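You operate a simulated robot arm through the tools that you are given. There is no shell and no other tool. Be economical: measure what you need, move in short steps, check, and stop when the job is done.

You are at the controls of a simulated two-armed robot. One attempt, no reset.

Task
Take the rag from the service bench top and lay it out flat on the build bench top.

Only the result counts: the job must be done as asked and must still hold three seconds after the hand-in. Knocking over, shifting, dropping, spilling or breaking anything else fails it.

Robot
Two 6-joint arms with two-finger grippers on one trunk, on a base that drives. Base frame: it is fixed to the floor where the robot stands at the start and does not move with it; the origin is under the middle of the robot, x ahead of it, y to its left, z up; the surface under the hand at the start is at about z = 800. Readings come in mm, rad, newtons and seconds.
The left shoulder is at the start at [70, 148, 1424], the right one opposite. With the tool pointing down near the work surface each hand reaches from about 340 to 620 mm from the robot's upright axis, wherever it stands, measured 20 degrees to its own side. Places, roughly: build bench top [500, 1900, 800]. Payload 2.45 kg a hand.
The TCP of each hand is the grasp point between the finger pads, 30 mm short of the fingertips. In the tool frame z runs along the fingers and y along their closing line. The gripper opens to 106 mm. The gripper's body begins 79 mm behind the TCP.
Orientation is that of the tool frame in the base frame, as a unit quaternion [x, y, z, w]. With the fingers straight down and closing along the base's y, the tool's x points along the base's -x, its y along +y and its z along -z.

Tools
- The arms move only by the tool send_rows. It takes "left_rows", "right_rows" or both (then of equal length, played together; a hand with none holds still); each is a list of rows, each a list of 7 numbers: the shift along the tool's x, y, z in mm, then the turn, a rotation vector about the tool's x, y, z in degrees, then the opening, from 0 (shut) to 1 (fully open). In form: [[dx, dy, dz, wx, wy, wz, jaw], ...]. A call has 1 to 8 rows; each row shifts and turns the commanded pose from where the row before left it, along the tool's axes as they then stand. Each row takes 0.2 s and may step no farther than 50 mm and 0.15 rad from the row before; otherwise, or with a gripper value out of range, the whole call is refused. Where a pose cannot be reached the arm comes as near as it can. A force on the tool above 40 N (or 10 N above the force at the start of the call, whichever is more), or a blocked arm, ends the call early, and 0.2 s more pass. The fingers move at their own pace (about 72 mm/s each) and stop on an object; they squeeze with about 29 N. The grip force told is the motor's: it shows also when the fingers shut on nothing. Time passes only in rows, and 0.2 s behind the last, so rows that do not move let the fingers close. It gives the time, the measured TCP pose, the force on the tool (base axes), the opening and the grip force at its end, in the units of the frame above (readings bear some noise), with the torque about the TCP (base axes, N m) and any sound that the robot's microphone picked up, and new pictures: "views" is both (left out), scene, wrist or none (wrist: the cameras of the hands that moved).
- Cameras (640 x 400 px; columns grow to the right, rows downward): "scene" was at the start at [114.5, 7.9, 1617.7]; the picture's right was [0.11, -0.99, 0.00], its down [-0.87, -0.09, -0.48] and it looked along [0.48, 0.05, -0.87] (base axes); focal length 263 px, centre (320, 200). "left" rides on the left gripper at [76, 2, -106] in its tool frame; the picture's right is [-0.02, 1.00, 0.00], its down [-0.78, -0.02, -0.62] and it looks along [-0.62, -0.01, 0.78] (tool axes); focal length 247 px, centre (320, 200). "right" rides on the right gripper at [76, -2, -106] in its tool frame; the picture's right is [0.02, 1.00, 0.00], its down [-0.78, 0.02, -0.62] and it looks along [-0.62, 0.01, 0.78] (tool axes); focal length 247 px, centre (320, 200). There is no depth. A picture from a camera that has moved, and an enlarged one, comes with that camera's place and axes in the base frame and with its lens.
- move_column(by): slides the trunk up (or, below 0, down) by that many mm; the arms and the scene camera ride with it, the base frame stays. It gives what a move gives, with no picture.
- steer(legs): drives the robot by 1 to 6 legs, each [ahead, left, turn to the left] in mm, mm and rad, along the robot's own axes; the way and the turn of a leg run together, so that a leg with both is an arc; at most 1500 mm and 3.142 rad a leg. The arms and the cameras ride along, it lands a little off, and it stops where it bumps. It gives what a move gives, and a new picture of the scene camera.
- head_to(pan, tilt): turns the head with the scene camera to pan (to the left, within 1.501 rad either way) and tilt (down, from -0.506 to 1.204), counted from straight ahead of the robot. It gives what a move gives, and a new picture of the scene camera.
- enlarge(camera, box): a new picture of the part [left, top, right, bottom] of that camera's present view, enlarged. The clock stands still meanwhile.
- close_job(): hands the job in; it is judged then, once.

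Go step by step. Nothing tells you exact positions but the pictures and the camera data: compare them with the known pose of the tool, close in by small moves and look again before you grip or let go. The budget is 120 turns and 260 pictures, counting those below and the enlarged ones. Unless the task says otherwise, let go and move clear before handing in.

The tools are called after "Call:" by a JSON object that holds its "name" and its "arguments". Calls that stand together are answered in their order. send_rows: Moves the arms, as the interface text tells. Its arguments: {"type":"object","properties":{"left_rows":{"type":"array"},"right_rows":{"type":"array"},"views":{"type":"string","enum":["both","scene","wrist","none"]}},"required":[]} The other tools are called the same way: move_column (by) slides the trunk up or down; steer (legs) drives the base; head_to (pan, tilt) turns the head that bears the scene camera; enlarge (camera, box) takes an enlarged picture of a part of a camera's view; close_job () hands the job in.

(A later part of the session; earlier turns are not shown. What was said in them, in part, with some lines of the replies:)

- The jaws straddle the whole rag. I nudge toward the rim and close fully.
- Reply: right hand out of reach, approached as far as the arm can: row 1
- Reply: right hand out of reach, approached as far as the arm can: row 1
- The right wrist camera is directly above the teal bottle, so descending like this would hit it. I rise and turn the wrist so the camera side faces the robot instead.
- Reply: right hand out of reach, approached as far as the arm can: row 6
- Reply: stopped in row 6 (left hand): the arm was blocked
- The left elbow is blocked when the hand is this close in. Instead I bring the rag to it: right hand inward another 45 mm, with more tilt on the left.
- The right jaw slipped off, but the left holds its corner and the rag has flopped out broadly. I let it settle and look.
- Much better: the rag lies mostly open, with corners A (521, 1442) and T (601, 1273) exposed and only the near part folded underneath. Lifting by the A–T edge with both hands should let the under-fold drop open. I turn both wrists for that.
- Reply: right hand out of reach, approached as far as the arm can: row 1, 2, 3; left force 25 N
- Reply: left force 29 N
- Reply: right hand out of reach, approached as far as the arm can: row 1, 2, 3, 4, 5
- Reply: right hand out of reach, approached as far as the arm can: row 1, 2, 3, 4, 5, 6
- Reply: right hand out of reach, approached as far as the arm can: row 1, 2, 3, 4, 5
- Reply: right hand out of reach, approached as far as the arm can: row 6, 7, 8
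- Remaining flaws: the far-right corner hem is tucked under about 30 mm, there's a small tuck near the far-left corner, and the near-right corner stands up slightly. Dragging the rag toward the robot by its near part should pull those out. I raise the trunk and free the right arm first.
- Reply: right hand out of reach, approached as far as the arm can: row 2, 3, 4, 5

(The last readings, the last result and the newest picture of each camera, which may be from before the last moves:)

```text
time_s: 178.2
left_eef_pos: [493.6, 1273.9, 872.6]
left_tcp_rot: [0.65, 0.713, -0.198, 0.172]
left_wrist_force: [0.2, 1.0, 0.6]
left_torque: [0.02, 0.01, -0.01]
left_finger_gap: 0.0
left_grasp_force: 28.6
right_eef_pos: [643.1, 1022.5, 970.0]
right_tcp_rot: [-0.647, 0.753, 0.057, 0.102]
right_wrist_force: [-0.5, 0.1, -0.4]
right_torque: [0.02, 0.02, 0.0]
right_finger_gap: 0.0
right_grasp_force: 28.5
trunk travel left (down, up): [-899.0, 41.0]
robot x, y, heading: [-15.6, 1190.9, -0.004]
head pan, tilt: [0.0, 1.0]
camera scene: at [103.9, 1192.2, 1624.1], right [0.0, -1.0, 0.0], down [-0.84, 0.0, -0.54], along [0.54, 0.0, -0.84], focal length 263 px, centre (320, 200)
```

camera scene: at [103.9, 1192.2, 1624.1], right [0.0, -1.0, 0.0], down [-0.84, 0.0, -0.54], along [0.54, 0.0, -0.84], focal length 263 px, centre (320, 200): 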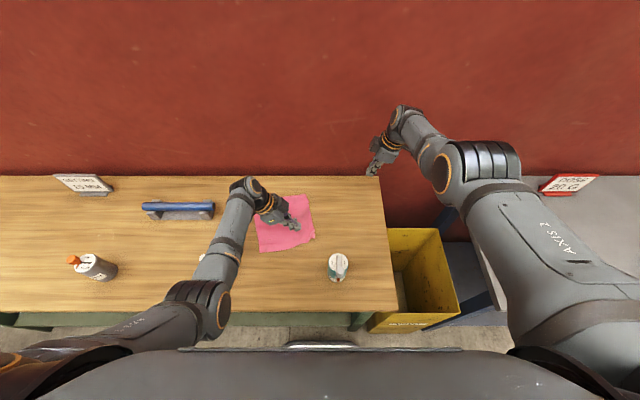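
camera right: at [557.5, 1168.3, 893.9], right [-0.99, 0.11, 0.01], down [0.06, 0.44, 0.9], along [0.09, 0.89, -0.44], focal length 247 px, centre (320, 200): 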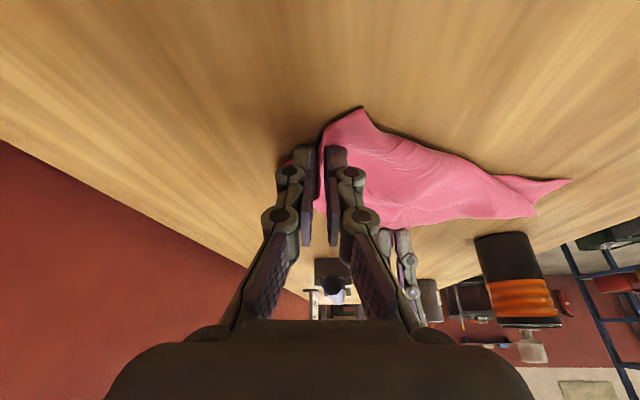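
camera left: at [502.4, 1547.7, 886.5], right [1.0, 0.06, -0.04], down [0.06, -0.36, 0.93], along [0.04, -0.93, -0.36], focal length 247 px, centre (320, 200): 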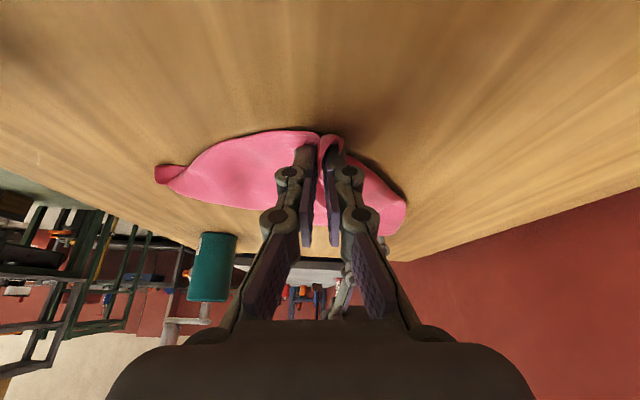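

I press the closed fingertips lightly onto the near-right part and drag toward the robot about 50 mm.

Call:
{"name": "send_rows", "arguments": {"left_rows": [[10, 1.2, 17, 0, 0, 0, 0], [9, 1, 15.5, 0, 0, 0, 0], [2.5, 0.3, 4.5, 0, 0, 0, 0], [1, -12, 0, 0, 0, 0, 0], [1, -12, 0, 0, 0, 0, 0], [1, -13, 0, 0, 0, 0, 0], [1, -13, 0, 0, 0, 0, 0], [0, 0, -20, 0, 0, 0, 0]], "views": "none"}}

Call:
{"name": "send_rows", "arguments": {"left_rows": [[0, 0, -40, 0, 0, 0, 0], [30, 0, -25, 0, 0, 0, 0], [40, 0, -10, 0, 0, 0, 0], [40, 0, 0, 0, 0, 0, 0]], "views": "none"}}

Call:
{"name": "enlarge", "arguments": {"camera": "scene", "box": [220, 170, 350, 270]}}

```text
time_s: 179.9
left_eef_pos: [441.6, 1284.9, 850.3]
left_tcp_rot: [0.651, 0.713, -0.198, 0.171]
left_wrist_force: [0.4, 0.7, -0.4]
left_torque: [-0.01, -0.01, 0.0]
left_finger_gap: 0.0
left_grasp_force: 28.7
right_eef_pos: [643.3, 1022.2, 970.4]
right_tcp_rot: [-0.647, 0.753, 0.057, 0.104]
right_wrist_force: [-0.6, -0.7, -0.7]
right_torque: [0.0, 0.01, 0.0]
right_finger_gap: 0.1
right_grasp_force: 28.3
trunk travel left (down, up): [-899.0, 41.0]
robot x, y, heading: [-14.1, 1191.4, 0.001]
head pan, tilt: [0.0, 1.0]
```

```text
time_s: 180.9
left_eef_pos: [432.1, 1417.3, 858.9]
left_tcp_rot: [0.651, 0.712, -0.197, 0.173]
left_wrist_force: [-0.6, -0.3, 0.0]
left_torque: [-0.03, -0.01, 0.0]
left_finger_gap: 0.0
left_grasp_force: 28.3
right_eef_pos: [643.6, 1024.8, 969.2]
right_tcp_rot: [-0.647, 0.753, 0.057, 0.103]
right_wrist_force: [0.2, 0.0, 0.8]
right_torque: [0.01, -0.05, -0.02]
right_finger_gap: 0.0
right_grasp_force: 28.8
trunk travel left (down, up): [-899.0, 41.0]
robot x, y, heading: [-14.7, 1188.5, -0.002]
head pan, tilt: [0.0, 1.0]
```

```text
4.00 times, centred on (285, 220) of scene
camera zoom: at [104.1, 1192.6, 1624.1], right [0.0, -1.0, 0.0], down [-0.84, 0.0, -0.54], along [0.54, 0.0, -0.84], focal length 1054 px, centre (460, 120)
```

zoom: 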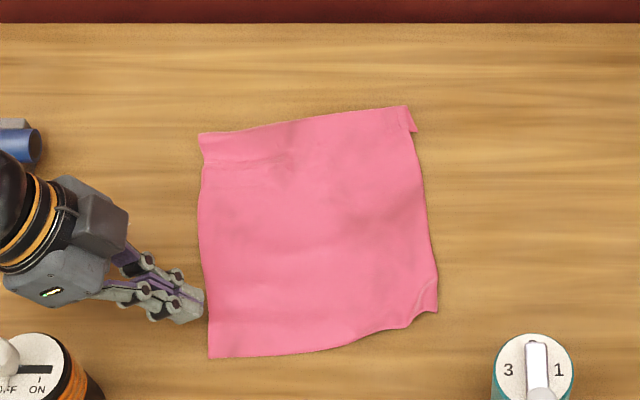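

The drag helped: the right side extended from 186 to 206 mm. Next I work the tucked far-right hem: press just inside it and drag toward the robot so the hem unrolls.

Call:
{"name": "send_rows", "arguments": {"left_rows": [[-17, 18, -26, 0, 0, 0, 0], [-17, 18, -26, 0, 0, 0, 0], [-29.4, 25.3, 10.8, 0, 0, 0, 0], [-29.4, 25.3, 10.8, 0, 0, 0, 0], [-29.4, 25.3, 10.8, 0, 0, 0, 0], [-29.4, 25.3, 10.8, 0, 0, 0, 0], [-29.4, 25.3, 10.8, 0, 0, 0, 0]], "views": "none"}}

Call:
{"name": "move_column", "arguments": {"by": -60}}

Call:
{"name": "enlarge", "arguments": {"camera": "scene", "box": [220, 150, 350, 250]}}

```text
time_s: 182.6
left_eef_pos: [603.0, 1272.4, 947.7]
left_tcp_rot: [0.652, 0.711, -0.196, 0.173]
left_wrist_force: [1.5, -0.7, 2.5]
left_torque: [0.09, 0.12, -0.07]
left_finger_gap: 0.0
left_grasp_force: 28.6
left hand out of reach, approached as far as the arm can: row 7
right_eef_pos: [643.5, 1021.0, 968.2]
right_tcp_rot: [-0.648, 0.753, 0.058, 0.103]
right_wrist_force: [0.0, -0.1, -0.5]
right_torque: [0.0, -0.02, 0.0]
right_finger_gap: 0.0
right_grasp_force: 27.9
trunk travel left (down, up): [-899.0, 41.0]
robot x, y, heading: [-16.3, 1189.6, 0.001]
head pan, tilt: [0.0, 1.0]
```

```text
time_s: 183.6
left_eef_pos: [599.8, 1272.7, 886.1]
left_tcp_rot: [0.651, 0.712, -0.198, 0.171]
left_wrist_force: [0.3, 0.2, 0.4]
left_torque: [-0.01, 0.04, -0.03]
left_finger_gap: 0.0
left_grasp_force: 28.6
right_eef_pos: [643.1, 1022.4, 910.2]
right_tcp_rot: [-0.647, 0.753, 0.057, 0.104]
right_wrist_force: [0.8, -0.2, -0.2]
right_torque: [-0.02, 0.01, 0.05]
right_finger_gap: 0.3
right_grasp_force: 28.7
trunk travel left (down, up): [-839.0, 101.0]
robot x, y, heading: [-14.7, 1190.7, -0.001]
head pan, tilt: [0.0, 1.0]
```

```text
4.00 times, centred on (285, 200) of scene
camera zoom: at [103.7, 1191.4, 1564.1], right [0.0, -1.0, 0.0], down [-0.84, 0.0, -0.54], along [0.54, 0.0, -0.84], focal length 1054 px, centre (460, 200)
```

zoom: 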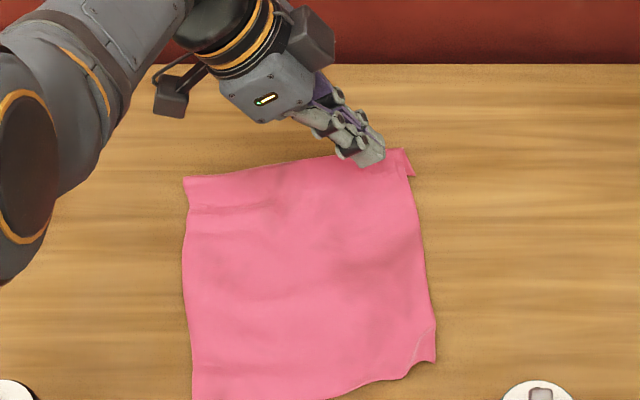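

I press there and drag back 45 mm, then lift.

Call:
{"name": "send_rows", "arguments": {"left_rows": [[14, 1.6, 25, 0, 0, 0, 0], [12, 1.3, 20, 0, 0, 0, 0], [3, 0.3, 5.5, 0, 0, 0, 0], [1, -15, 0, 0, 0, 0, 0], [1, -15, 0, 0, 0, 0, 0], [1, -15, 0, 0, 0, 0, 0], [-5, 0, -15, 0, 0, 0, 0], [-15, 0, -30, 0, 0, 0, 0]], "views": "none"}}

Call:
{"name": "enlarge", "arguments": {"camera": "scene", "box": [220, 150, 350, 250]}}

```text
time_s: 185.3
left_eef_pos: [582.3, 1279.8, 854.9]
left_tcp_rot: [0.651, 0.712, -0.199, 0.169]
left_wrist_force: [-0.4, -0.3, 0.4]
left_torque: [-0.02, -0.04, -0.01]
left_finger_gap: 0.0
left_grasp_force: 28.8
left hand out of reach, approached as far as the arm can: row 1, 2, 3, 4, 5, 6, 7, 8
right_eef_pos: [643.6, 1023.5, 909.0]
right_tcp_rot: [-0.648, 0.752, 0.057, 0.103]
right_wrist_force: [0.0, 0.4, 0.5]
right_torque: [0.0, 0.0, 0.04]
right_finger_gap: 0.2
right_grasp_force: 28.7
trunk travel left (down, up): [-839.0, 101.0]
robot x, y, heading: [-16.5, 1192.9, -0.006]
head pan, tilt: [0.0, 1.0]
```

```text
4.00 times, centred on (285, 200) of scene
camera zoom: at [104.5, 1191.7, 1563.8], right [0.0, -1.0, 0.0], down [-0.84, 0.0, -0.54], along [0.54, 0.0, -0.84], focal length 1054 px, centre (460, 200)
```

zoom: 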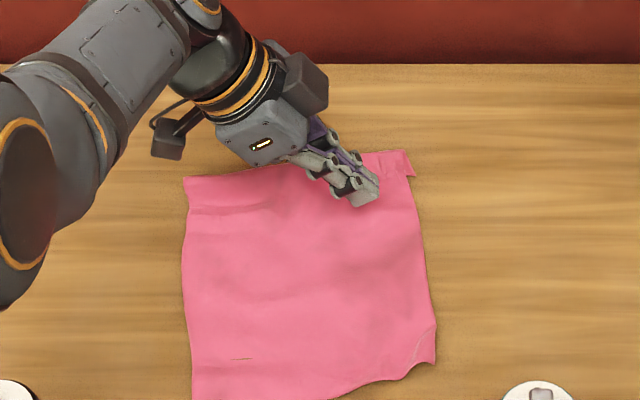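

The left arm is at its reach limit, so I use trunk and base instead: lower the trunk 29 mm to press, back the base 45 mm to drag, and raise again.

Call:
{"name": "move_column", "arguments": {"by": -29}}

Call:
{"name": "steer", "arguments": {"legs": [[-45, 0, 0]]}}

Call:
{"name": "move_column", "arguments": {"by": 60}}

Call:
{"name": "enlarge", "arguments": {"camera": "scene", "box": [220, 150, 350, 250]}}

```text
time_s: 186.1
left_eef_pos: [583.0, 1279.7, 830.0]
left_tcp_rot: [0.651, 0.712, -0.198, 0.173]
left_wrist_force: [-0.5, 2.1, 12.2]
left_torque: [0.0, -0.07, -0.01]
left_finger_gap: 0.0
left_grasp_force: 27.8
right_eef_pos: [641.4, 1021.8, 881.8]
right_tcp_rot: [-0.647, 0.753, 0.056, 0.104]
right_wrist_force: [0.9, 0.5, -0.7]
right_torque: [-0.02, 0.03, 0.02]
right_finger_gap: 0.1
right_grasp_force: 28.3
trunk travel left (down, up): [-810.0, 130.0]
robot x, y, heading: [-12.5, 1190.7, -0.0]
head pan, tilt: [0.0, 1.0]
```

```text
time_s: 187.0
left_eef_pos: [538.7, 1279.3, 831.4]
left_tcp_rot: [0.652, 0.712, -0.195, 0.172]
left_wrist_force: [3.0, 0.2, 13.7]
left_torque: [-0.04, -0.22, 0.02]
left_finger_gap: 0.1
left_grasp_force: 28.7
right_eef_pos: [596.2, 1021.2, 882.1]
right_tcp_rot: [-0.648, 0.752, 0.057, 0.104]
right_wrist_force: [-1.0, -0.7, -1.3]
right_torque: [-0.02, -0.01, 0.0]
right_finger_gap: 0.2
right_grasp_force: 28.6
trunk travel left (down, up): [-810.0, 130.0]
robot x, y, heading: [-61.6, 1192.8, -0.0]
head pan, tilt: [0.0, 1.0]
camera scene: at [56.3, 1190.3, 1535.5], right [0.0, -1.0, 0.0], down [-0.84, 0.0, -0.54], along [0.54, 0.0, -0.84], focal length 263 px, centre (320, 200)
```

scene: 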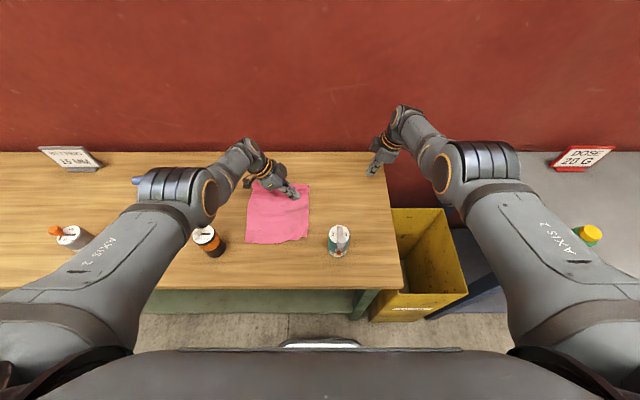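

```text
time_s: 188.0
left_eef_pos: [540.7, 1279.2, 888.5]
left_tcp_rot: [0.651, 0.713, -0.197, 0.172]
left_wrist_force: [-0.3, 0.3, 0.2]
left_torque: [0.0, 0.06, -0.03]
left_finger_gap: 0.1
left_grasp_force: 29.4
right_eef_pos: [599.1, 1022.4, 939.3]
right_tcp_rot: [-0.647, 0.753, 0.057, 0.104]
right_wrist_force: [0.9, -1.2, -0.7]
right_torque: [0.01, 0.01, 0.0]
right_finger_gap: 0.0
right_grasp_force: 28.6
trunk travel left (down, up): [-870.0, 70.0]
robot x, y, heading: [-57.9, 1191.4, -0.004]
head pan, tilt: [0.0, 1.0]
```

```text
4.00 times, centred on (285, 200) of scene
camera zoom: at [60.9, 1191.6, 1594.9], right [0.0, -1.0, 0.0], down [-0.84, 0.0, -0.54], along [0.54, 0.0, -0.84], focal length 1054 px, centre (460, 200)
```

zoom: 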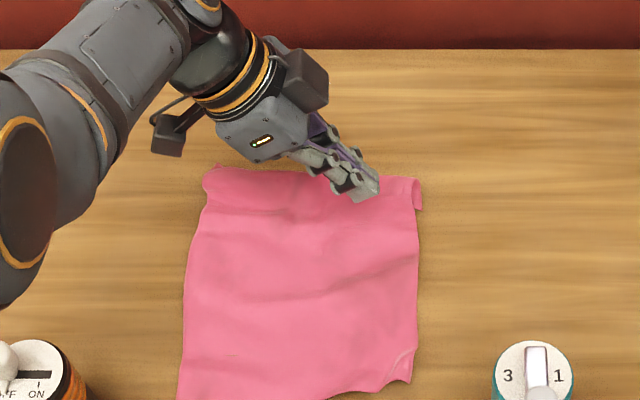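

Dragging alone doesn't unroll the hem. I'll pinch the hem at its fold with the left hand, lift it slightly so the tucked strip hangs free, and set it down again moving toward the robot. First I position the open jaw over the fold.

Call:
{"name": "send_rows", "arguments": {"left_rows": [[0, 0, 0, 0, 0, 0, 0.38], [0, 0, 0, 0, 0, 0, 0.38]], "views": "none"}}

Call:
{"name": "steer", "arguments": {"legs": [[44, -14, 0]]}}

Call:
{"name": "move_column", "arguments": {"by": -42}}

Call:
{"name": "enlarge", "arguments": {"camera": "left", "box": [160, 60, 480, 260]}}

```text
time_s: 188.6
left_eef_pos: [540.4, 1280.2, 889.7]
left_tcp_rot: [0.651, 0.713, -0.197, 0.172]
left_wrist_force: [1.0, 0.8, 0.3]
left_torque: [0.01, -0.02, -0.01]
left_finger_gap: 40.3
left_grasp_force: 0.1
right_eef_pos: [597.9, 1022.5, 939.3]
right_tcp_rot: [-0.648, 0.753, 0.057, 0.103]
right_wrist_force: [0.7, -1.1, 0.1]
right_torque: [-0.01, 0.03, 0.02]
right_finger_gap: 0.0
right_grasp_force: 28.2
trunk travel left (down, up): [-870.0, 70.0]
robot x, y, heading: [-60.1, 1189.0, 0.004]
head pan, tilt: [0.0, 1.0]
```

```text
time_s: 189.5
left_eef_pos: [577.4, 1267.7, 893.3]
left_tcp_rot: [0.651, 0.712, -0.195, 0.176]
left_wrist_force: [-0.1, 0.2, 0.1]
left_torque: [0.0, -0.08, 0.06]
left_finger_gap: 40.2
left_grasp_force: 0.1
right_eef_pos: [635.9, 1010.8, 945.8]
right_tcp_rot: [-0.648, 0.752, 0.055, 0.106]
right_wrist_force: [-0.8, 0.2, -0.2]
right_torque: [-0.02, -0.09, -0.03]
right_finger_gap: 0.0
right_grasp_force: 29.1
trunk travel left (down, up): [-870.0, 70.0]
robot x, y, heading: [-19.0, 1173.3, 0.001]
head pan, tilt: [0.0, 1.0]
camera scene: at [92.0, 1180.6, 1596.0], right [0.0, -1.0, 0.0], down [-0.84, 0.0, -0.55], along [0.55, 0.0, -0.84], focal length 263 px, centre (320, 200)
```

scene: 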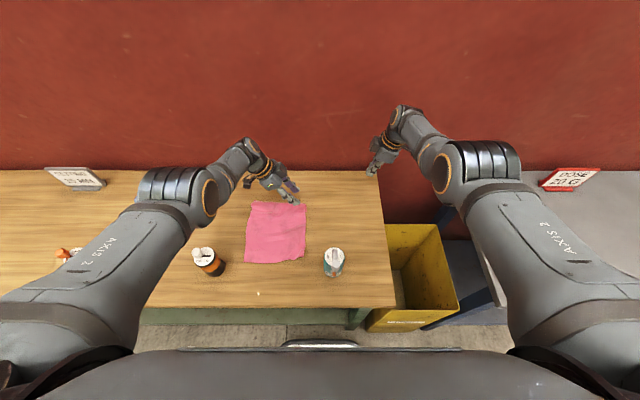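

```text
time_s: 190.3
left_eef_pos: [582.6, 1266.0, 845.6]
left_tcp_rot: [0.65, 0.714, -0.196, 0.172]
left_wrist_force: [0.1, 0.3, 0.0]
left_torque: [0.0, 0.04, -0.01]
left_finger_gap: 40.2
left_grasp_force: 0.1
right_eef_pos: [642.3, 1008.7, 897.6]
right_tcp_rot: [-0.648, 0.752, 0.059, 0.103]
right_wrist_force: [-0.4, -0.1, -1.1]
right_torque: [0.02, 0.03, -0.02]
right_finger_gap: 0.1
right_grasp_force: 28.5
trunk travel left (down, up): [-828.0, 112.0]
robot x, y, heading: [-16.0, 1174.4, 0.003]
head pan, tilt: [0.0, 1.0]
```

```text
2.00 times, centred on (320, 160) of left
camera zoom: at [579.2, 1384.5, 899.9], right [1.0, 0.06, -0.05], down [0.06, -0.36, 0.93], along [0.04, -0.93, -0.36], focal length 494 px, centre (320, 280)
```

zoom: 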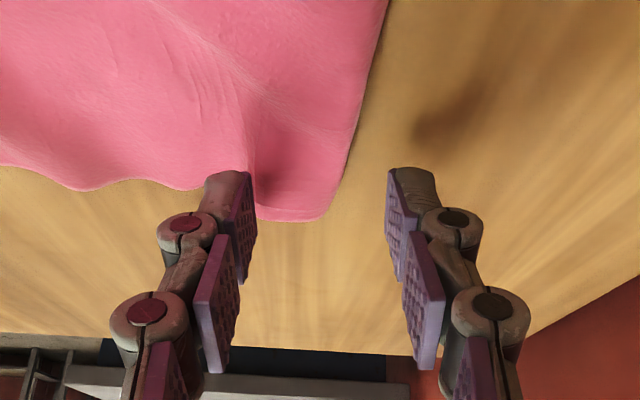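

The jaw straddles the far fold near the right corner. I lower the last bit, pinch, and lift with the trunk.

Call:
{"name": "move_column", "arguments": {"by": -17}}

Call:
{"name": "send_rows", "arguments": {"left_rows": [[0, 0, 0, 0, 0, 0, 0.25], [0, 0, 0, 0, 0, 0, 0.12], [0, 0, 0, 0, 0, 0, 0], [0, 0, 0, 0, 0, 0, 0], [0, 0, 0, 0, 0, 0, 0]], "views": "none"}}

Call:
{"name": "move_column", "arguments": {"by": 65}}

Call:
{"name": "enlarge", "arguments": {"camera": "left", "box": [160, 60, 480, 260]}}

Call:
{"name": "enlarge", "arguments": {"camera": "scene", "box": [220, 160, 350, 270]}}

```text
time_s: 191.0
left_eef_pos: [583.9, 1266.8, 832.7]
left_tcp_rot: [0.652, 0.712, -0.196, 0.173]
left_wrist_force: [1.1, 0.4, 8.0]
left_torque: [0.0, -0.28, -0.02]
left_finger_gap: 42.2
left_grasp_force: 1.3
right_eef_pos: [642.4, 1009.5, 883.4]
right_tcp_rot: [-0.648, 0.753, 0.057, 0.104]
right_wrist_force: [0.6, -0.8, 0.6]
right_torque: [0.0, 0.0, -0.01]
right_finger_gap: 0.0
right_grasp_force: 28.6
trunk travel left (down, up): [-811.0, 129.0]
robot x, y, heading: [-16.5, 1173.0, 0.002]
head pan, tilt: [0.0, 1.0]
```

```text
time_s: 192.2
left_eef_pos: [580.1, 1265.9, 831.1]
left_tcp_rot: [0.651, 0.712, -0.197, 0.172]
left_wrist_force: [-2.9, 0.1, 10.8]
left_torque: [-0.08, 0.17, 0.0]
left_finger_gap: 2.9
left_grasp_force: 29.0
right_eef_pos: [640.6, 1009.1, 883.2]
right_tcp_rot: [-0.648, 0.752, 0.057, 0.104]
right_wrist_force: [-0.1, -0.2, 0.1]
right_torque: [-0.01, 0.0, 0.0]
right_finger_gap: 0.1
right_grasp_force: 28.3
trunk travel left (down, up): [-811.0, 129.0]
robot x, y, heading: [-16.1, 1179.6, 0.001]
head pan, tilt: [0.0, 1.0]
```

```text
time_s: 193.2
left_eef_pos: [582.5, 1266.6, 893.3]
left_tcp_rot: [0.652, 0.712, -0.197, 0.171]
left_wrist_force: [-0.6, -1.0, -1.6]
left_torque: [0.01, -0.02, 0.05]
left_finger_gap: 5.7
left_grasp_force: 31.4
right_eef_pos: [641.1, 1009.8, 946.4]
right_tcp_rot: [-0.649, 0.752, 0.057, 0.103]
right_wrist_force: [-0.3, 1.2, 1.2]
right_torque: [-0.02, 0.01, -0.05]
right_finger_gap: 0.1
right_grasp_force: 28.8
trunk travel left (down, up): [-876.0, 64.0]
robot x, y, heading: [-19.2, 1177.1, 0.002]
head pan, tilt: [0.0, 1.0]
```

```text
2.00 times, centred on (320, 160) of left
camera zoom: at [578.1, 1384.8, 948.2], right [1.0, 0.06, -0.05], down [0.06, -0.36, 0.93], along [0.04, -0.93, -0.36], focal length 494 px, centre (320, 280)
```

zoom: 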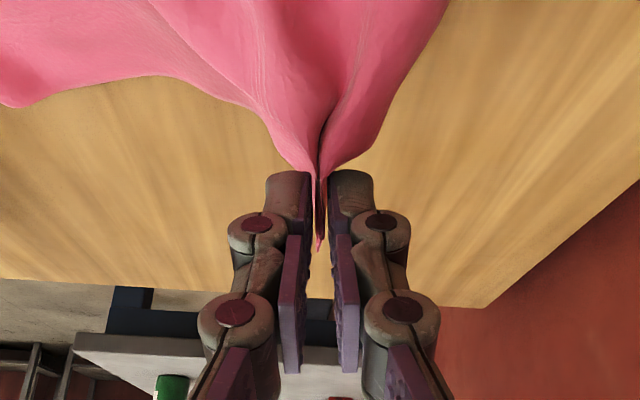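

```text
3.64 times, centred on (285, 215) of scene
camera zoom: at [102.8, 1177.7, 1601.0], right [0.0, -1.0, 0.0], down [-0.84, 0.0, -0.54], along [0.54, 0.0, -0.84], focal length 958 px, centre (447, 146)
```

zoom: 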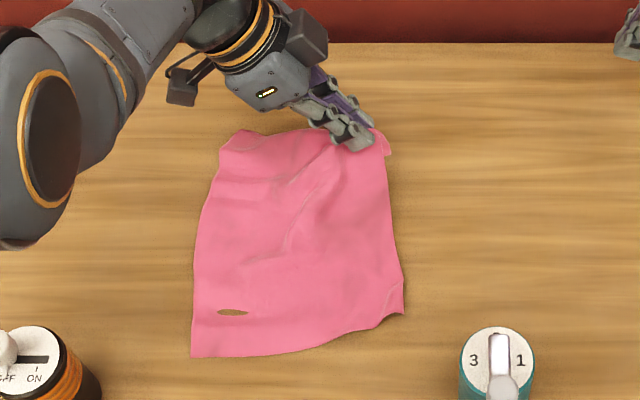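

The fold is held, with the tucked strip now hanging on the far side. I back up 30 mm while lowering, then release and rise.

Call:
{"name": "steer", "arguments": {"legs": [[-30, 0, 0]]}}

Call:
{"name": "move_column", "arguments": {"by": -62}}

Call:
{"name": "send_rows", "arguments": {"left_rows": [[0, 0, 0, 0, 0, 0, 0.1], [0, 0, 0, 0, 0, 0, 0.2], [0, 0, 0, 0, 0, 0, 0.2]], "views": "none"}}

Call:
{"name": "move_column", "arguments": {"by": 70}}

Call:
{"name": "enlarge", "arguments": {"camera": "scene", "box": [220, 150, 350, 260]}}

Call:
{"name": "enlarge", "arguments": {"camera": "left", "box": [160, 0, 480, 200]}}

```text
time_s: 194.1
left_eef_pos: [559.4, 1265.4, 890.7]
left_tcp_rot: [0.65, 0.713, -0.199, 0.17]
left_wrist_force: [0.6, -0.7, -1.5]
left_torque: [0.02, 0.04, -0.02]
left_finger_gap: 4.7
left_grasp_force: 30.1
right_eef_pos: [616.2, 1009.7, 942.3]
right_tcp_rot: [-0.647, 0.753, 0.059, 0.101]
right_wrist_force: [1.2, -0.4, -0.7]
right_torque: [-0.02, 0.08, -0.01]
right_finger_gap: 0.0
right_grasp_force: 28.4
trunk travel left (down, up): [-876.0, 64.0]
robot x, y, heading: [-45.8, 1177.2, -0.002]
head pan, tilt: [0.0, 1.0]
camera scene: at [81.1, 1177.7, 1600.2], right [0.0, -1.0, 0.0], down [-0.84, 0.0, -0.54], along [0.54, 0.0, -0.84], focal length 263 px, centre (320, 200)
```

scene: 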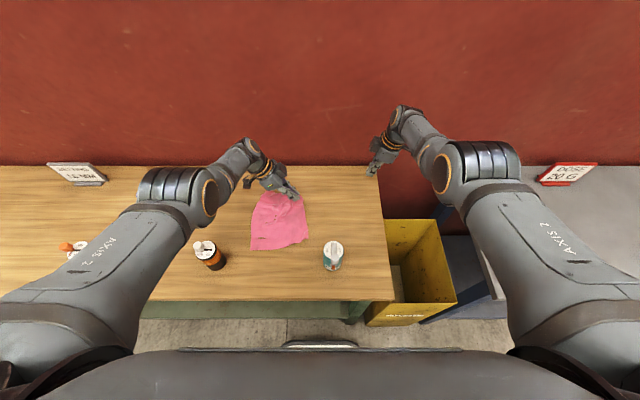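

```text
time_s: 195.1
left_eef_pos: [551.7, 1267.5, 833.1]
left_tcp_rot: [0.651, 0.713, -0.196, 0.172]
left_wrist_force: [-1.9, 2.2, 3.3]
left_torque: [-0.11, -0.08, 0.01]
left_finger_gap: 2.3
left_grasp_force: 29.3
right_eef_pos: [610.2, 1009.3, 885.5]
right_tcp_rot: [-0.648, 0.752, 0.057, 0.104]
right_wrist_force: [0.5, -0.3, 0.8]
right_torque: [0.01, 0.0, -0.03]
right_finger_gap: 0.0
right_grasp_force: 28.2
trunk travel left (down, up): [-814.0, 126.0]
robot x, y, heading: [-48.4, 1175.9, -0.001]
head pan, tilt: [0.0, 1.0]
```

```text
time_s: 195.9
left_eef_pos: [553.0, 1265.6, 833.1]
left_tcp_rot: [0.65, 0.713, -0.197, 0.173]
left_wrist_force: [-1.3, 0.1, 1.3]
left_torque: [0.0, -0.03, 0.0]
left_finger_gap: 20.9
left_grasp_force: 0.1
right_eef_pos: [610.4, 1009.2, 884.2]
right_tcp_rot: [-0.648, 0.752, 0.057, 0.103]
right_wrist_force: [0.3, 1.1, -0.4]
right_torque: [0.01, 0.01, -0.05]
right_finger_gap: 0.0
right_grasp_force: 28.4
trunk travel left (down, up): [-814.0, 126.0]
robot x, y, heading: [-42.4, 1180.1, -0.002]
head pan, tilt: [0.0, 1.0]
```

```text
time_s: 197.0
left_eef_pos: [552.3, 1266.0, 902.4]
left_tcp_rot: [0.651, 0.713, -0.196, 0.172]
left_wrist_force: [-0.6, -0.4, 0.2]
left_torque: [0.0, 0.0, 0.0]
left_finger_gap: 21.4
left_grasp_force: 0.1
right_eef_pos: [610.6, 1008.0, 954.6]
right_tcp_rot: [-0.648, 0.752, 0.057, 0.102]
right_wrist_force: [0.6, -0.4, -0.4]
right_torque: [-0.01, -0.02, -0.03]
right_finger_gap: 0.1
right_grasp_force: 28.6
trunk travel left (down, up): [-884.0, 56.0]
robot x, y, heading: [-50.0, 1177.2, 0.003]
head pan, tilt: [0.0, 1.0]
```

```text
3.64 times, centred on (285, 205) of scene
camera zoom: at [72.4, 1177.7, 1609.0], right [0.0, -1.0, 0.0], down [-0.84, 0.0, -0.54], along [0.54, 0.0, -0.84], focal length 958 px, centre (447, 182)
```

zoom: 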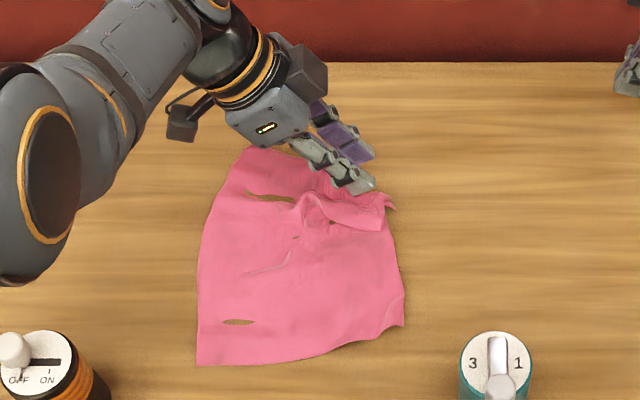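

```text
2.00 times, centred on (320, 100) of left
camera zoom: at [548.2, 1384.9, 956.6], right [1.0, 0.06, -0.05], down [0.06, -0.36, 0.93], along [0.04, -0.93, -0.36], focal length 494 px, centre (320, 400)
```

zoom: 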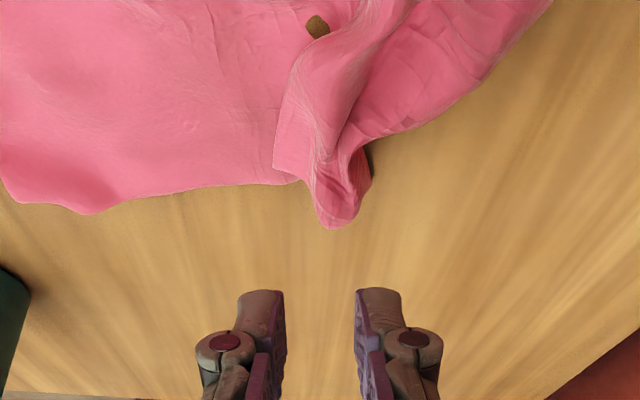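

The hem has swung out, but there's a slack ridge at the far-right corner. I'll pinch the far edge beside it and pull it away from the robot to take up the slack. Positioning the jaw there first.

Call:
{"name": "send_rows", "arguments": {"left_rows": [[0, 0, 0, 0, 0, 0, 0.38], [0, 0, 0, 0, 0, 0, 0.38]], "views": "none"}}

Call:
{"name": "steer", "arguments": {"legs": [[35, 30, 0]]}}

Call:
{"name": "move_column", "arguments": {"by": -50}}

Call:
{"name": "enlarge", "arguments": {"camera": "left", "box": [160, 40, 480, 240]}}

```text
time_s: 197.6
left_eef_pos: [552.9, 1266.0, 901.7]
left_tcp_rot: [0.651, 0.713, -0.196, 0.172]
left_wrist_force: [-0.5, -0.1, 0.4]
left_torque: [0.04, -0.02, 0.03]
left_finger_gap: 40.4
left_grasp_force: 0.0
right_eef_pos: [610.4, 1009.0, 954.0]
right_tcp_rot: [-0.648, 0.752, 0.057, 0.103]
right_wrist_force: [0.2, -0.4, 0.4]
right_torque: [-0.02, -0.01, 0.03]
right_finger_gap: 0.3
right_grasp_force: 28.6
trunk travel left (down, up): [-884.0, 56.0]
robot x, y, heading: [-49.0, 1174.9, -0.006]
head pan, tilt: [0.0, 1.0]
```

```text
time_s: 198.5
left_eef_pos: [584.8, 1291.6, 907.1]
left_tcp_rot: [0.652, 0.712, -0.194, 0.173]
left_wrist_force: [-0.4, -0.4, 0.8]
left_torque: [0.05, -0.06, 0.02]
left_finger_gap: 40.3
left_grasp_force: 0.0
right_eef_pos: [641.1, 1035.2, 957.9]
right_tcp_rot: [-0.647, 0.753, 0.056, 0.106]
right_wrist_force: [-1.0, -0.2, -0.1]
right_torque: [0.08, -0.06, -0.02]
right_finger_gap: 0.0
right_grasp_force: 28.0
trunk travel left (down, up): [-884.0, 56.0]
robot x, y, heading: [-9.5, 1206.4, -0.001]
head pan, tilt: [0.0, 1.0]
camera scene: at [98.9, 1200.8, 1609.8], right [0.0, -1.0, 0.0], down [-0.84, 0.0, -0.54], along [0.54, 0.0, -0.84], focal length 263 px, centre (320, 200)
```

scene: 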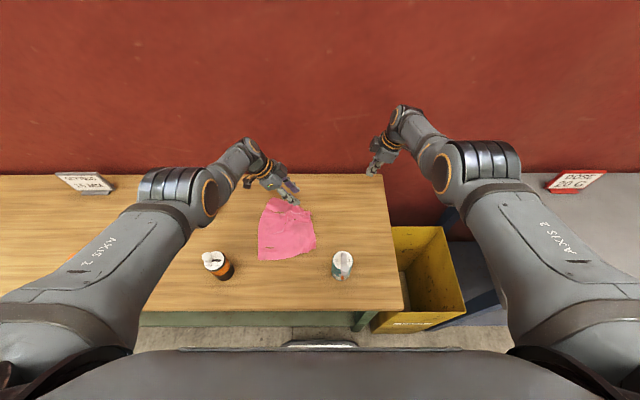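

```text
time_s: 199.4
left_eef_pos: [588.7, 1295.8, 853.2]
left_tcp_rot: [0.651, 0.713, -0.198, 0.173]
left_wrist_force: [0.4, 0.6, -1.0]
left_torque: [0.02, 0.03, 0.01]
left_finger_gap: 40.3
left_grasp_force: 0.1
right_eef_pos: [647.8, 1037.6, 904.6]
right_tcp_rot: [-0.647, 0.753, 0.057, 0.103]
right_wrist_force: [0.4, -0.1, -0.2]
right_torque: [0.0, 0.01, 0.01]
right_finger_gap: 0.3
right_grasp_force: 28.6
trunk travel left (down, up): [-834.0, 106.0]
robot x, y, heading: [-14.2, 1204.7, -0.003]
head pan, tilt: [0.0, 1.0]
```

```text
2.00 times, centred on (320, 140) of left
camera zoom: at [583.8, 1414.1, 906.2], right [1.0, 0.06, -0.05], down [0.06, -0.36, 0.93], along [0.04, -0.93, -0.36], focal length 494 px, centre (320, 320)
```

zoom: 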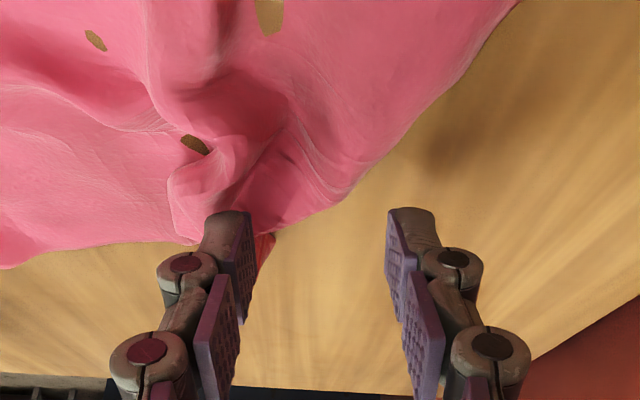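

The jaw straddles the far edge. I pinch, lift slightly, and pull outward to the right and away as far as the base allows; then I set it down and release.

Call:
{"name": "move_column", "arguments": {"by": -23}}

Call:
{"name": "send_rows", "arguments": {"left_rows": [[0, 0, 0, 0, 0, 0, 0.25], [0, 0, 0, 0, 0, 0, 0.12], [0, 0, 0, 0, 0, 0, 0], [0, 0, 0, 0, 0, 0, 0], [0, 0, 0, 0, 0, 0, 0]], "views": "none"}}

Call:
{"name": "move_column", "arguments": {"by": 14}}

Call:
{"name": "steer", "arguments": {"legs": [[14, -40, 0]]}}

Call:
{"name": "enlarge", "arguments": {"camera": "scene", "box": [220, 160, 350, 270]}}

```text
time_s: 200.1
left_eef_pos: [587.7, 1294.4, 831.6]
left_tcp_rot: [0.652, 0.712, -0.196, 0.173]
left_wrist_force: [2.8, 0.5, 7.8]
left_torque: [-0.03, -0.3, 0.02]
left_finger_gap: 42.3
left_grasp_force: 0.6
right_eef_pos: [645.4, 1037.7, 881.0]
right_tcp_rot: [-0.647, 0.753, 0.057, 0.104]
right_wrist_force: [-1.1, 0.7, 0.1]
right_torque: [0.02, -0.03, 0.02]
right_finger_gap: 0.2
right_grasp_force: 28.6
trunk travel left (down, up): [-811.0, 129.0]
robot x, y, heading: [-13.6, 1204.8, -0.004]
head pan, tilt: [0.0, 1.0]
```

```text
time_s: 201.3
left_eef_pos: [586.7, 1295.4, 830.4]
left_tcp_rot: [0.651, 0.712, -0.197, 0.174]
left_wrist_force: [0.7, 4.7, 14.4]
left_torque: [-0.25, 0.0, 0.04]
left_finger_gap: 2.1
left_grasp_force: 30.2
right_eef_pos: [644.2, 1038.4, 883.2]
right_tcp_rot: [-0.647, 0.753, 0.057, 0.104]
right_wrist_force: [0.8, -0.2, -0.4]
right_torque: [-0.02, 0.01, 0.02]
right_finger_gap: 0.0
right_grasp_force: 28.7
trunk travel left (down, up): [-811.0, 129.0]
robot x, y, heading: [-13.1, 1207.3, -0.002]
head pan, tilt: [0.0, 1.0]
```

```text
time_s: 201.9
left_eef_pos: [586.9, 1294.8, 844.7]
left_tcp_rot: [0.651, 0.712, -0.198, 0.174]
left_wrist_force: [0.5, 0.0, 1.1]
left_torque: [-0.04, -0.08, 0.06]
left_finger_gap: 2.0
left_grasp_force: 23.2
right_eef_pos: [646.3, 1037.4, 896.3]
right_tcp_rot: [-0.648, 0.753, 0.056, 0.103]
right_wrist_force: [-1.1, 1.2, -0.7]
right_torque: [0.02, 0.0, -0.03]
right_finger_gap: 0.4
right_grasp_force: 28.6
trunk travel left (down, up): [-825.0, 115.0]
robot x, y, heading: [-11.6, 1202.9, 0.0]
head pan, tilt: [0.0, 1.0]
```

```text
time_s: 202.8
left_eef_pos: [599.9, 1260.6, 846.2]
left_tcp_rot: [0.65, 0.712, -0.198, 0.174]
left_wrist_force: [-0.5, 0.2, -0.4]
left_torque: [-0.05, -0.04, 0.02]
left_finger_gap: 3.9
left_grasp_force: 27.1
right_eef_pos: [658.6, 1005.1, 898.8]
right_tcp_rot: [-0.648, 0.753, 0.054, 0.103]
right_wrist_force: [-0.8, 0.9, -0.2]
right_torque: [-0.1, -0.01, 0.0]
right_finger_gap: 0.0
right_grasp_force: 28.6
trunk travel left (down, up): [-825.0, 115.0]
robot x, y, heading: [0.4, 1167.4, 0.001]
head pan, tilt: [0.0, 1.0]
camera scene: at [118.3, 1175.1, 1550.3], right [0.0, -1.0, 0.01], down [-0.84, 0.0, -0.54], along [0.54, 0.0, -0.84], focal length 263 px, centre (320, 200)
```

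scene: 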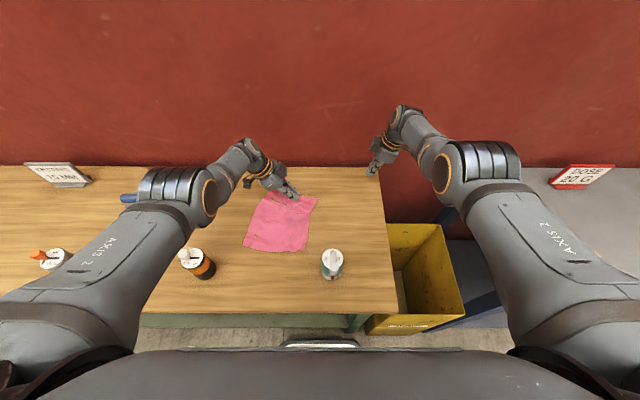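

```text
3.64 times, centred on (285, 215) of scene
camera zoom: at [118.3, 1175.1, 1550.3], right [0.0, -1.0, 0.01], down [-0.84, 0.0, -0.54], along [0.54, 0.0, -0.84], focal length 958 px, centre (447, 146)
```

zoom: 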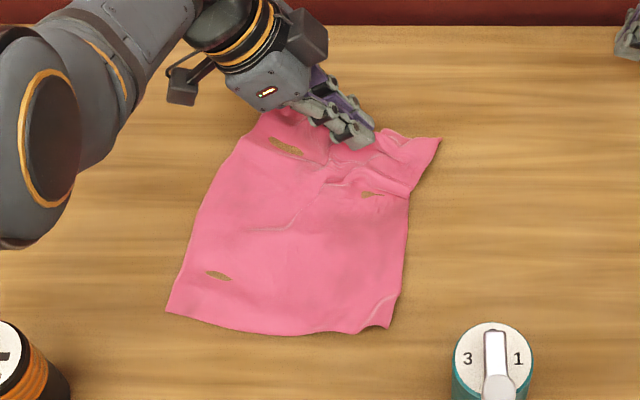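

The corner T has popped out and is unfolded. I set it down and release, then press-drag the near-right part toward the robot to remove the remaining slack.

Call:
{"name": "move_column", "arguments": {"by": -14}}

Call:
{"name": "send_rows", "arguments": {"left_rows": [[0, 0, 0, 0, 0, 0, 0.1], [0, 0, 0, 0, 0, 0, 0.2], [0, 0, 0, 0, 0, 0, 0.2]], "views": "none"}}

Call:
{"name": "move_column", "arguments": {"by": 70}}

Call:
{"name": "steer", "arguments": {"legs": [[-150, -4, 0]]}}

Call:
{"name": "send_rows", "arguments": {"left_rows": [[0, 0, 0, 0, 0, 0, 0], [0, 0, 0, 0, 0, 0, 0], [0, 0, 0, 0, 0, 0, 0]], "views": "none"}}

Call:
{"name": "enlarge", "arguments": {"camera": "scene", "box": [220, 120, 350, 220]}}

```text
time_s: 203.4
left_eef_pos: [601.0, 1257.8, 830.5]
left_tcp_rot: [0.65, 0.713, -0.196, 0.173]
left_wrist_force: [-1.1, 0.3, 6.3]
left_torque: [-0.02, 0.0, -0.03]
left_finger_gap: 4.8
left_grasp_force: 27.4
right_eef_pos: [659.4, 1000.5, 882.8]
right_tcp_rot: [-0.649, 0.752, 0.056, 0.104]
right_wrist_force: [0.4, -0.5, 0.5]
right_torque: [-0.02, -0.01, 0.02]
right_finger_gap: 0.0
right_grasp_force: 28.4
trunk travel left (down, up): [-811.0, 129.0]
robot x, y, heading: [0.1, 1167.9, 0.002]
head pan, tilt: [0.0, 1.0]
```

```text
time_s: 204.2
left_eef_pos: [601.5, 1255.9, 831.4]
left_tcp_rot: [0.651, 0.712, -0.197, 0.174]
left_wrist_force: [0.2, 0.4, 8.3]
left_torque: [-0.06, -0.01, 0.01]
left_finger_gap: 22.1
left_grasp_force: 0.0
right_eef_pos: [658.7, 998.2, 882.0]
right_tcp_rot: [-0.648, 0.752, 0.057, 0.104]
right_wrist_force: [0.4, 0.0, 0.4]
right_torque: [0.0, -0.01, 0.02]
right_finger_gap: 0.2
right_grasp_force: 28.9
trunk travel left (down, up): [-811.0, 129.0]
robot x, y, heading: [1.9, 1167.4, -0.001]
head pan, tilt: [0.0, 1.0]
```

```text
time_s: 205.3
left_eef_pos: [601.9, 1256.6, 899.8]
left_tcp_rot: [0.651, 0.713, -0.196, 0.172]
left_wrist_force: [-0.4, 0.3, 0.9]
left_torque: [0.03, 0.03, 0.01]
left_finger_gap: 21.2
left_grasp_force: 0.1
right_eef_pos: [659.8, 1000.1, 951.4]
right_tcp_rot: [-0.648, 0.753, 0.057, 0.104]
right_wrist_force: [0.3, -1.4, 0.8]
right_torque: [0.04, 0.02, -0.02]
right_finger_gap: 0.0
right_grasp_force: 28.8
trunk travel left (down, up): [-881.0, 59.0]
robot x, y, heading: [3.6, 1169.7, -0.004]
head pan, tilt: [0.0, 1.0]
```

```text
time_s: 206.7
left_eef_pos: [455.3, 1251.8, 898.1]
left_tcp_rot: [0.651, 0.712, -0.199, 0.171]
left_wrist_force: [1.1, 0.5, -0.5]
left_torque: [-0.01, 0.02, -0.01]
left_finger_gap: 21.1
left_grasp_force: 0.1
right_eef_pos: [514.5, 994.1, 950.6]
right_tcp_rot: [-0.647, 0.753, 0.058, 0.103]
right_wrist_force: [0.1, -1.1, 0.2]
right_torque: [0.0, 0.07, 0.02]
right_finger_gap: 0.2
right_grasp_force: 28.5
trunk travel left (down, up): [-881.0, 59.0]
robot x, y, heading: [-144.7, 1161.9, -0.002]
head pan, tilt: [0.0, 1.0]
camera scene: at [-23.1, 1164.0, 1605.8], right [0.0, -1.0, 0.0], down [-0.84, 0.0, -0.54], along [0.54, 0.0, -0.84], focal length 263 px, centre (320, 200)
```

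scene: 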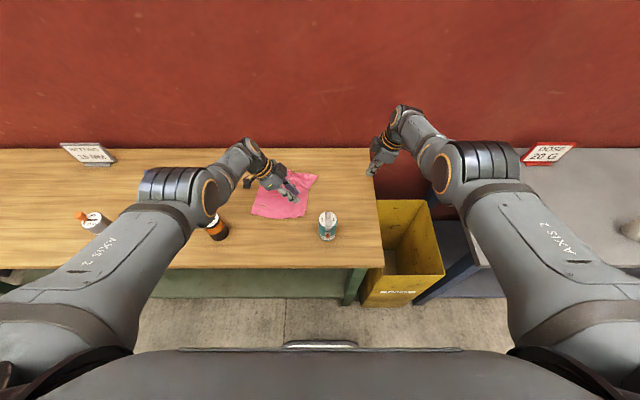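

```text
time_s: 207.4
left_eef_pos: [452.9, 1252.3, 900.4]
left_tcp_rot: [0.652, 0.712, -0.197, 0.172]
left_wrist_force: [-0.7, -0.5, 0.2]
left_torque: [-0.01, 0.01, 0.01]
left_finger_gap: 0.1
left_grasp_force: 28.9
right_eef_pos: [512.0, 994.4, 951.6]
right_tcp_rot: [-0.647, 0.753, 0.057, 0.104]
right_wrist_force: [0.2, 0.1, -0.2]
right_torque: [-0.03, 0.0, -0.02]
right_finger_gap: 0.0
right_grasp_force: 28.2
trunk travel left (down, up): [-881.0, 59.0]
robot x, y, heading: [-146.0, 1163.7, -0.003]
head pan, tilt: [0.0, 1.0]
```

```text
4.00 times, centred on (285, 170) of scene
camera zoom: at [-27.8, 1163.9, 1606.2], right [0.0, -1.0, 0.0], down [-0.84, 0.0, -0.54], along [0.54, 0.0, -0.84], focal length 1054 px, centre (460, 320)
```

zoom: 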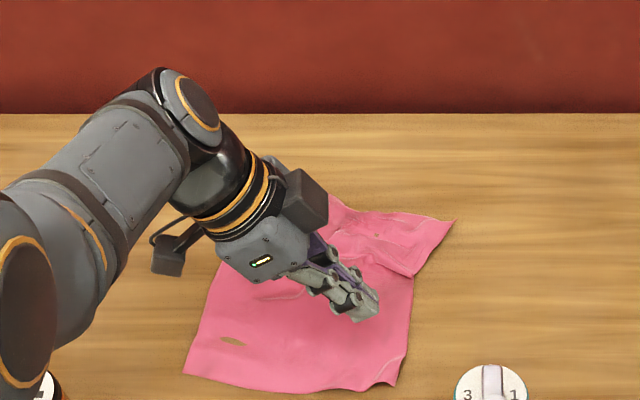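

I press at the near-right part, drag 45 mm toward the robot, then rise and look.

Call:
{"name": "move_column", "arguments": {"by": -70}}

Call:
{"name": "steer", "arguments": {"legs": [[-48, -6, 0]]}}

Call:
{"name": "move_column", "arguments": {"by": 110}}

Call:
{"name": "steer", "arguments": {"legs": [[-180, 0, 0]]}}

Call:
{"name": "enlarge", "arguments": {"camera": "scene", "box": [220, 110, 350, 210]}}

```text
time_s: 208.5
left_eef_pos: [454.4, 1252.1, 831.5]
left_tcp_rot: [0.651, 0.713, -0.196, 0.173]
left_wrist_force: [0.0, 0.6, 3.2]
left_torque: [0.03, -0.02, 0.0]
left_finger_gap: 0.0
left_grasp_force: 28.8
right_eef_pos: [511.5, 993.4, 882.1]
right_tcp_rot: [-0.647, 0.753, 0.057, 0.104]
right_wrist_force: [-0.3, -0.5, 0.2]
right_torque: [-0.02, -0.01, 0.01]
right_finger_gap: 0.0
right_grasp_force: 28.5
trunk travel left (down, up): [-811.0, 129.0]
robot x, y, heading: [-145.8, 1161.4, -0.0]
head pan, tilt: [0.0, 1.0]
```

```text
time_s: 209.4
left_eef_pos: [407.6, 1244.2, 830.6]
left_tcp_rot: [0.651, 0.713, -0.196, 0.173]
left_wrist_force: [1.5, 0.4, 6.5]
left_torque: [-0.03, -0.09, 0.01]
left_finger_gap: 0.0
left_grasp_force: 28.6
right_eef_pos: [465.1, 988.4, 881.4]
right_tcp_rot: [-0.647, 0.753, 0.058, 0.103]
right_wrist_force: [-0.2, 0.2, -0.3]
right_torque: [0.03, -0.02, -0.01]
right_finger_gap: 0.0
right_grasp_force: 28.8
trunk travel left (down, up): [-811.0, 129.0]
robot x, y, heading: [-191.4, 1159.2, -0.003]
head pan, tilt: [0.0, 1.0]
camera scene: at [-73.5, 1157.8, 1536.2], right [0.0, -1.0, 0.0], down [-0.84, 0.0, -0.54], along [0.54, 0.0, -0.84], focal length 263 px, centre (320, 200)
```

scene: 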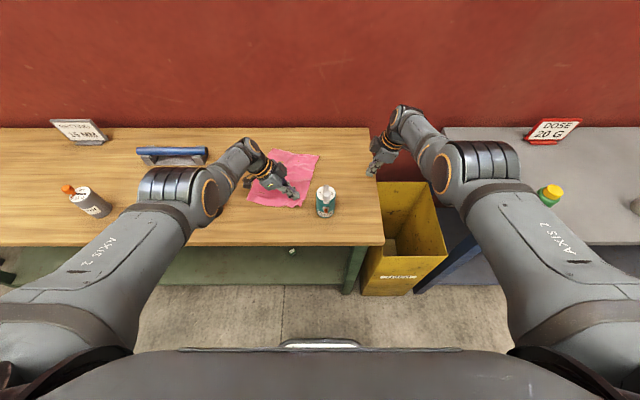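

```text
time_s: 210.9
left_eef_pos: [407.1, 1246.4, 939.4]
left_tcp_rot: [0.652, 0.712, -0.195, 0.174]
left_wrist_force: [-0.5, 0.3, 0.6]
left_torque: [0.01, 0.01, -0.01]
left_finger_gap: 0.0
left_grasp_force: 28.9
right_eef_pos: [465.4, 989.1, 991.8]
right_tcp_rot: [-0.648, 0.753, 0.057, 0.103]
right_wrist_force: [-0.2, 0.5, -0.3]
right_torque: [0.01, 0.01, 0.01]
right_finger_gap: 0.0
right_grasp_force: 28.6
trunk travel left (down, up): [-921.0, 19.0]
robot x, y, heading: [-192.9, 1161.8, -0.004]
head pan, tilt: [0.0, 1.0]
```

```text
time_s: 212.4
left_eef_pos: [232.6, 1244.5, 938.6]
left_tcp_rot: [0.653, 0.711, -0.198, 0.171]
left_wrist_force: [1.5, -0.5, 0.8]
left_torque: [-0.01, 0.04, -0.01]
left_finger_gap: 0.1
left_grasp_force: 28.3
right_eef_pos: [290.5, 987.3, 989.1]
right_tcp_rot: [-0.646, 0.755, 0.058, 0.102]
right_wrist_force: [0.7, -0.7, 0.6]
right_torque: [-0.02, 0.04, 0.0]
right_finger_gap: 0.1
right_grasp_force: 28.3
trunk travel left (down, up): [-921.0, 19.0]
robot x, y, heading: [-372.3, 1160.8, -0.009]
head pan, tilt: [0.0, 1.0]
camera scene: at [-246.9, 1158.5, 1645.6], right [-0.01, -1.0, 0.0], down [-0.84, 0.01, -0.54], along [0.54, 0.0, -0.84], focal length 263 px, centre (320, 200)
```

scene: 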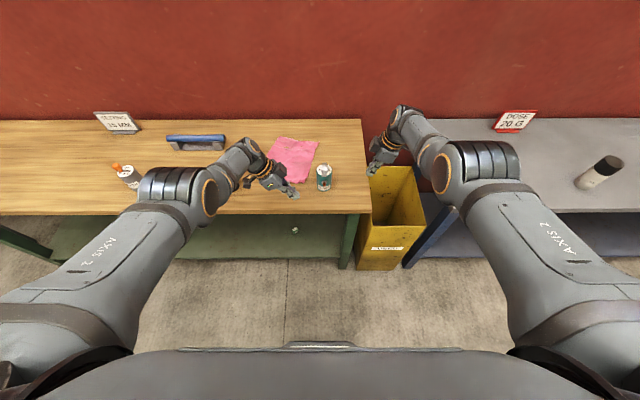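

```text
4.00 times, centred on (285, 160) of scene
camera zoom: at [-246.9, 1158.5, 1645.6], right [-0.01, -1.0, 0.0], down [-0.84, 0.01, -0.54], along [0.54, 0.0, -0.84], focal length 1054 px, centre (460, 360)
```

zoom: 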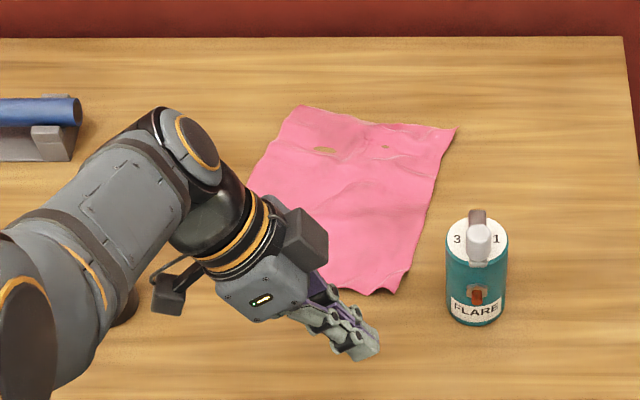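

The rag looks well extended. I drive aside for an unobstructed look.

Call:
{"name": "steer", "arguments": {"legs": [[0, -200, 0]]}}

Call:
{"name": "enlarge", "arguments": {"camera": "scene", "box": [190, 120, 290, 195]}}

```text
time_s: 213.9
left_eef_pos: [229.6, 1051.0, 940.2]
left_tcp_rot: [0.652, 0.712, -0.196, 0.174]
left_wrist_force: [-0.4, 0.2, 0.2]
left_torque: [-0.04, -0.01, -0.03]
left_finger_gap: 0.2
left_grasp_force: 28.9
right_eef_pos: [284.4, 793.1, 992.0]
right_tcp_rot: [-0.647, 0.754, 0.056, 0.103]
right_wrist_force: [0.2, 0.6, 0.0]
right_torque: [-0.06, 0.02, -0.02]
right_finger_gap: 0.0
right_grasp_force: 28.2
trunk travel left (down, up): [-921.0, 19.0]
robot x, y, heading: [-368.7, 961.7, -0.011]
head pan, tilt: [0.0, 1.0]
camera scene: at [-253.7, 965.6, 1646.1], right [-0.01, -1.0, 0.0], down [-0.84, 0.0, -0.54], along [0.54, -0.01, -0.84], focal length 263 px, centre (320, 200)
```

scene: 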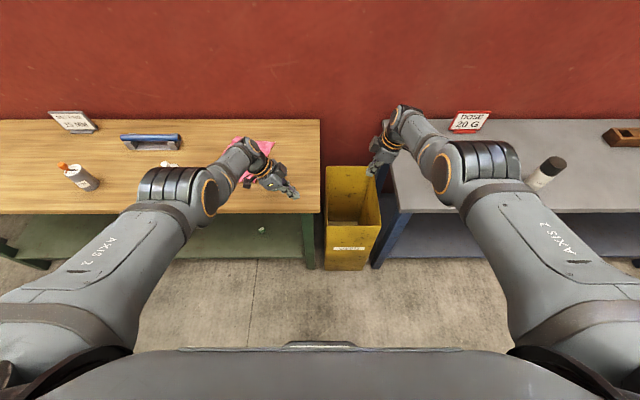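

```text
5.33 times, centred on (240, 158) of scene
camera zoom: at [-253.7, 965.6, 1646.1], right [-0.01, -1.0, 0.0], down [-0.84, 0.0, -0.54], along [0.54, -0.01, -0.84], focal length 1405 px, centre (747, 427)
```

zoom: 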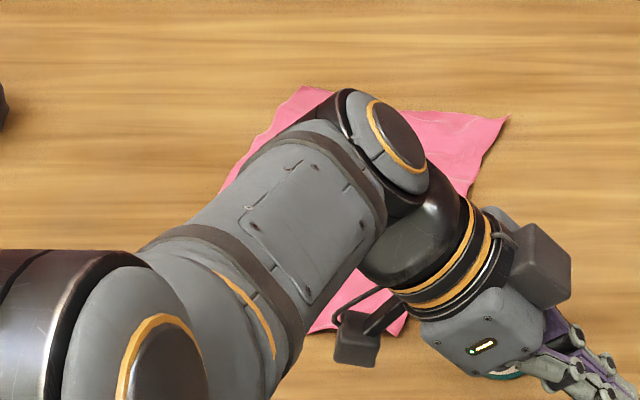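

Wrong side: the arm hides it. I move left so the rag shows between the hands.

Call:
{"name": "steer", "arguments": {"legs": [[-60, 380, 0.011]]}}

Call:
{"name": "enlarge", "arguments": {"camera": "scene", "box": [270, 100, 370, 175]}}

```text
time_s: 216.4
left_eef_pos: [168.5, 1428.6, 939.9]
left_tcp_rot: [0.65, 0.714, -0.194, 0.173]
left_wrist_force: [0.0, -1.0, -0.1]
left_torque: [0.03, 0.01, 0.0]
left_finger_gap: 0.1
left_grasp_force: 28.5
right_eef_pos: [226.6, 1171.2, 991.0]
right_tcp_rot: [-0.649, 0.752, 0.058, 0.104]
right_wrist_force: [0.0, 0.3, -1.0]
right_torque: [0.02, 0.03, 0.03]
right_finger_gap: 0.0
right_grasp_force: 28.3
trunk travel left (down, up): [-921.0, 19.0]
robot x, y, heading: [-431.9, 1336.4, -0.002]
head pan, tilt: [0.0, 1.0]
camera scene: at [-312.5, 1337.9, 1646.0], right [0.0, -1.0, 0.0], down [-0.84, 0.0, -0.54], along [0.54, 0.0, -0.84], focal length 263 px, centre (320, 200)
```

scene: 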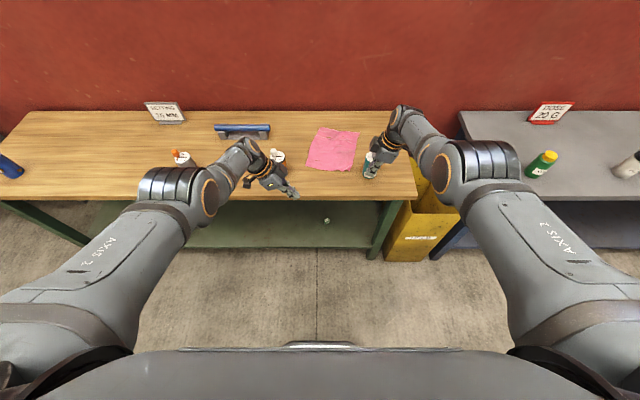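

```text
5.33 times, centred on (320, 138) of scene
camera zoom: at [-312.5, 1337.9, 1646.0], right [0.0, -1.0, 0.0], down [-0.84, 0.0, -0.54], along [0.54, 0.0, -0.84], focal length 1405 px, centre (320, 533)
```

zoom: 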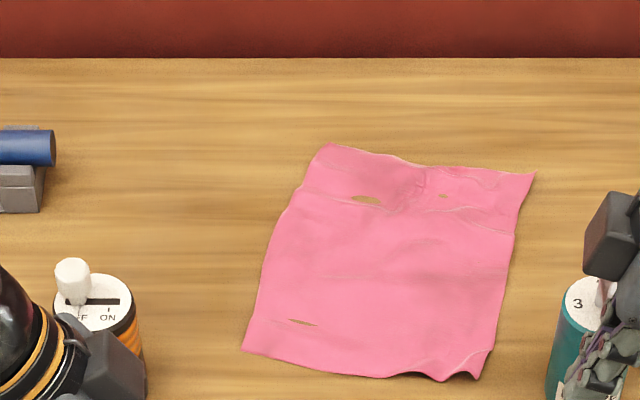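

The rag now lies open and flat on the build bench: all four corners are out, no layer is doubled over, and only shallow creases remain. The hands are clear of it, and the bottles I can see are standing where they were, so I hand in.

Call:
{"name": "close_job", "arguments": {}}

```text
The job is handed in.
```

I moved the rag from the service bench and laid it out on the build bench. All four corners are out and no layer is doubled over, though a few shallow creases and a slightly raised near-right corner remain.

By my last camera measurements it covers about 183 × 235 mm, against about 200 × 250 mm when it lay on the service bench.

- **Slip on the way:** the rag slid off the end of the build bench once and hung over the rim of the yellow box. I lifted it from there and carried on.
- **Base contact:** the robot's base bumped something once, probably a bench leg, while I was lining up on the box. The box's measured position was the same within about 10 mm afterwards.
- **Other objects:** I saw nothing knocked over or moved in the pictures I took. I did not re-check every item before handing in.
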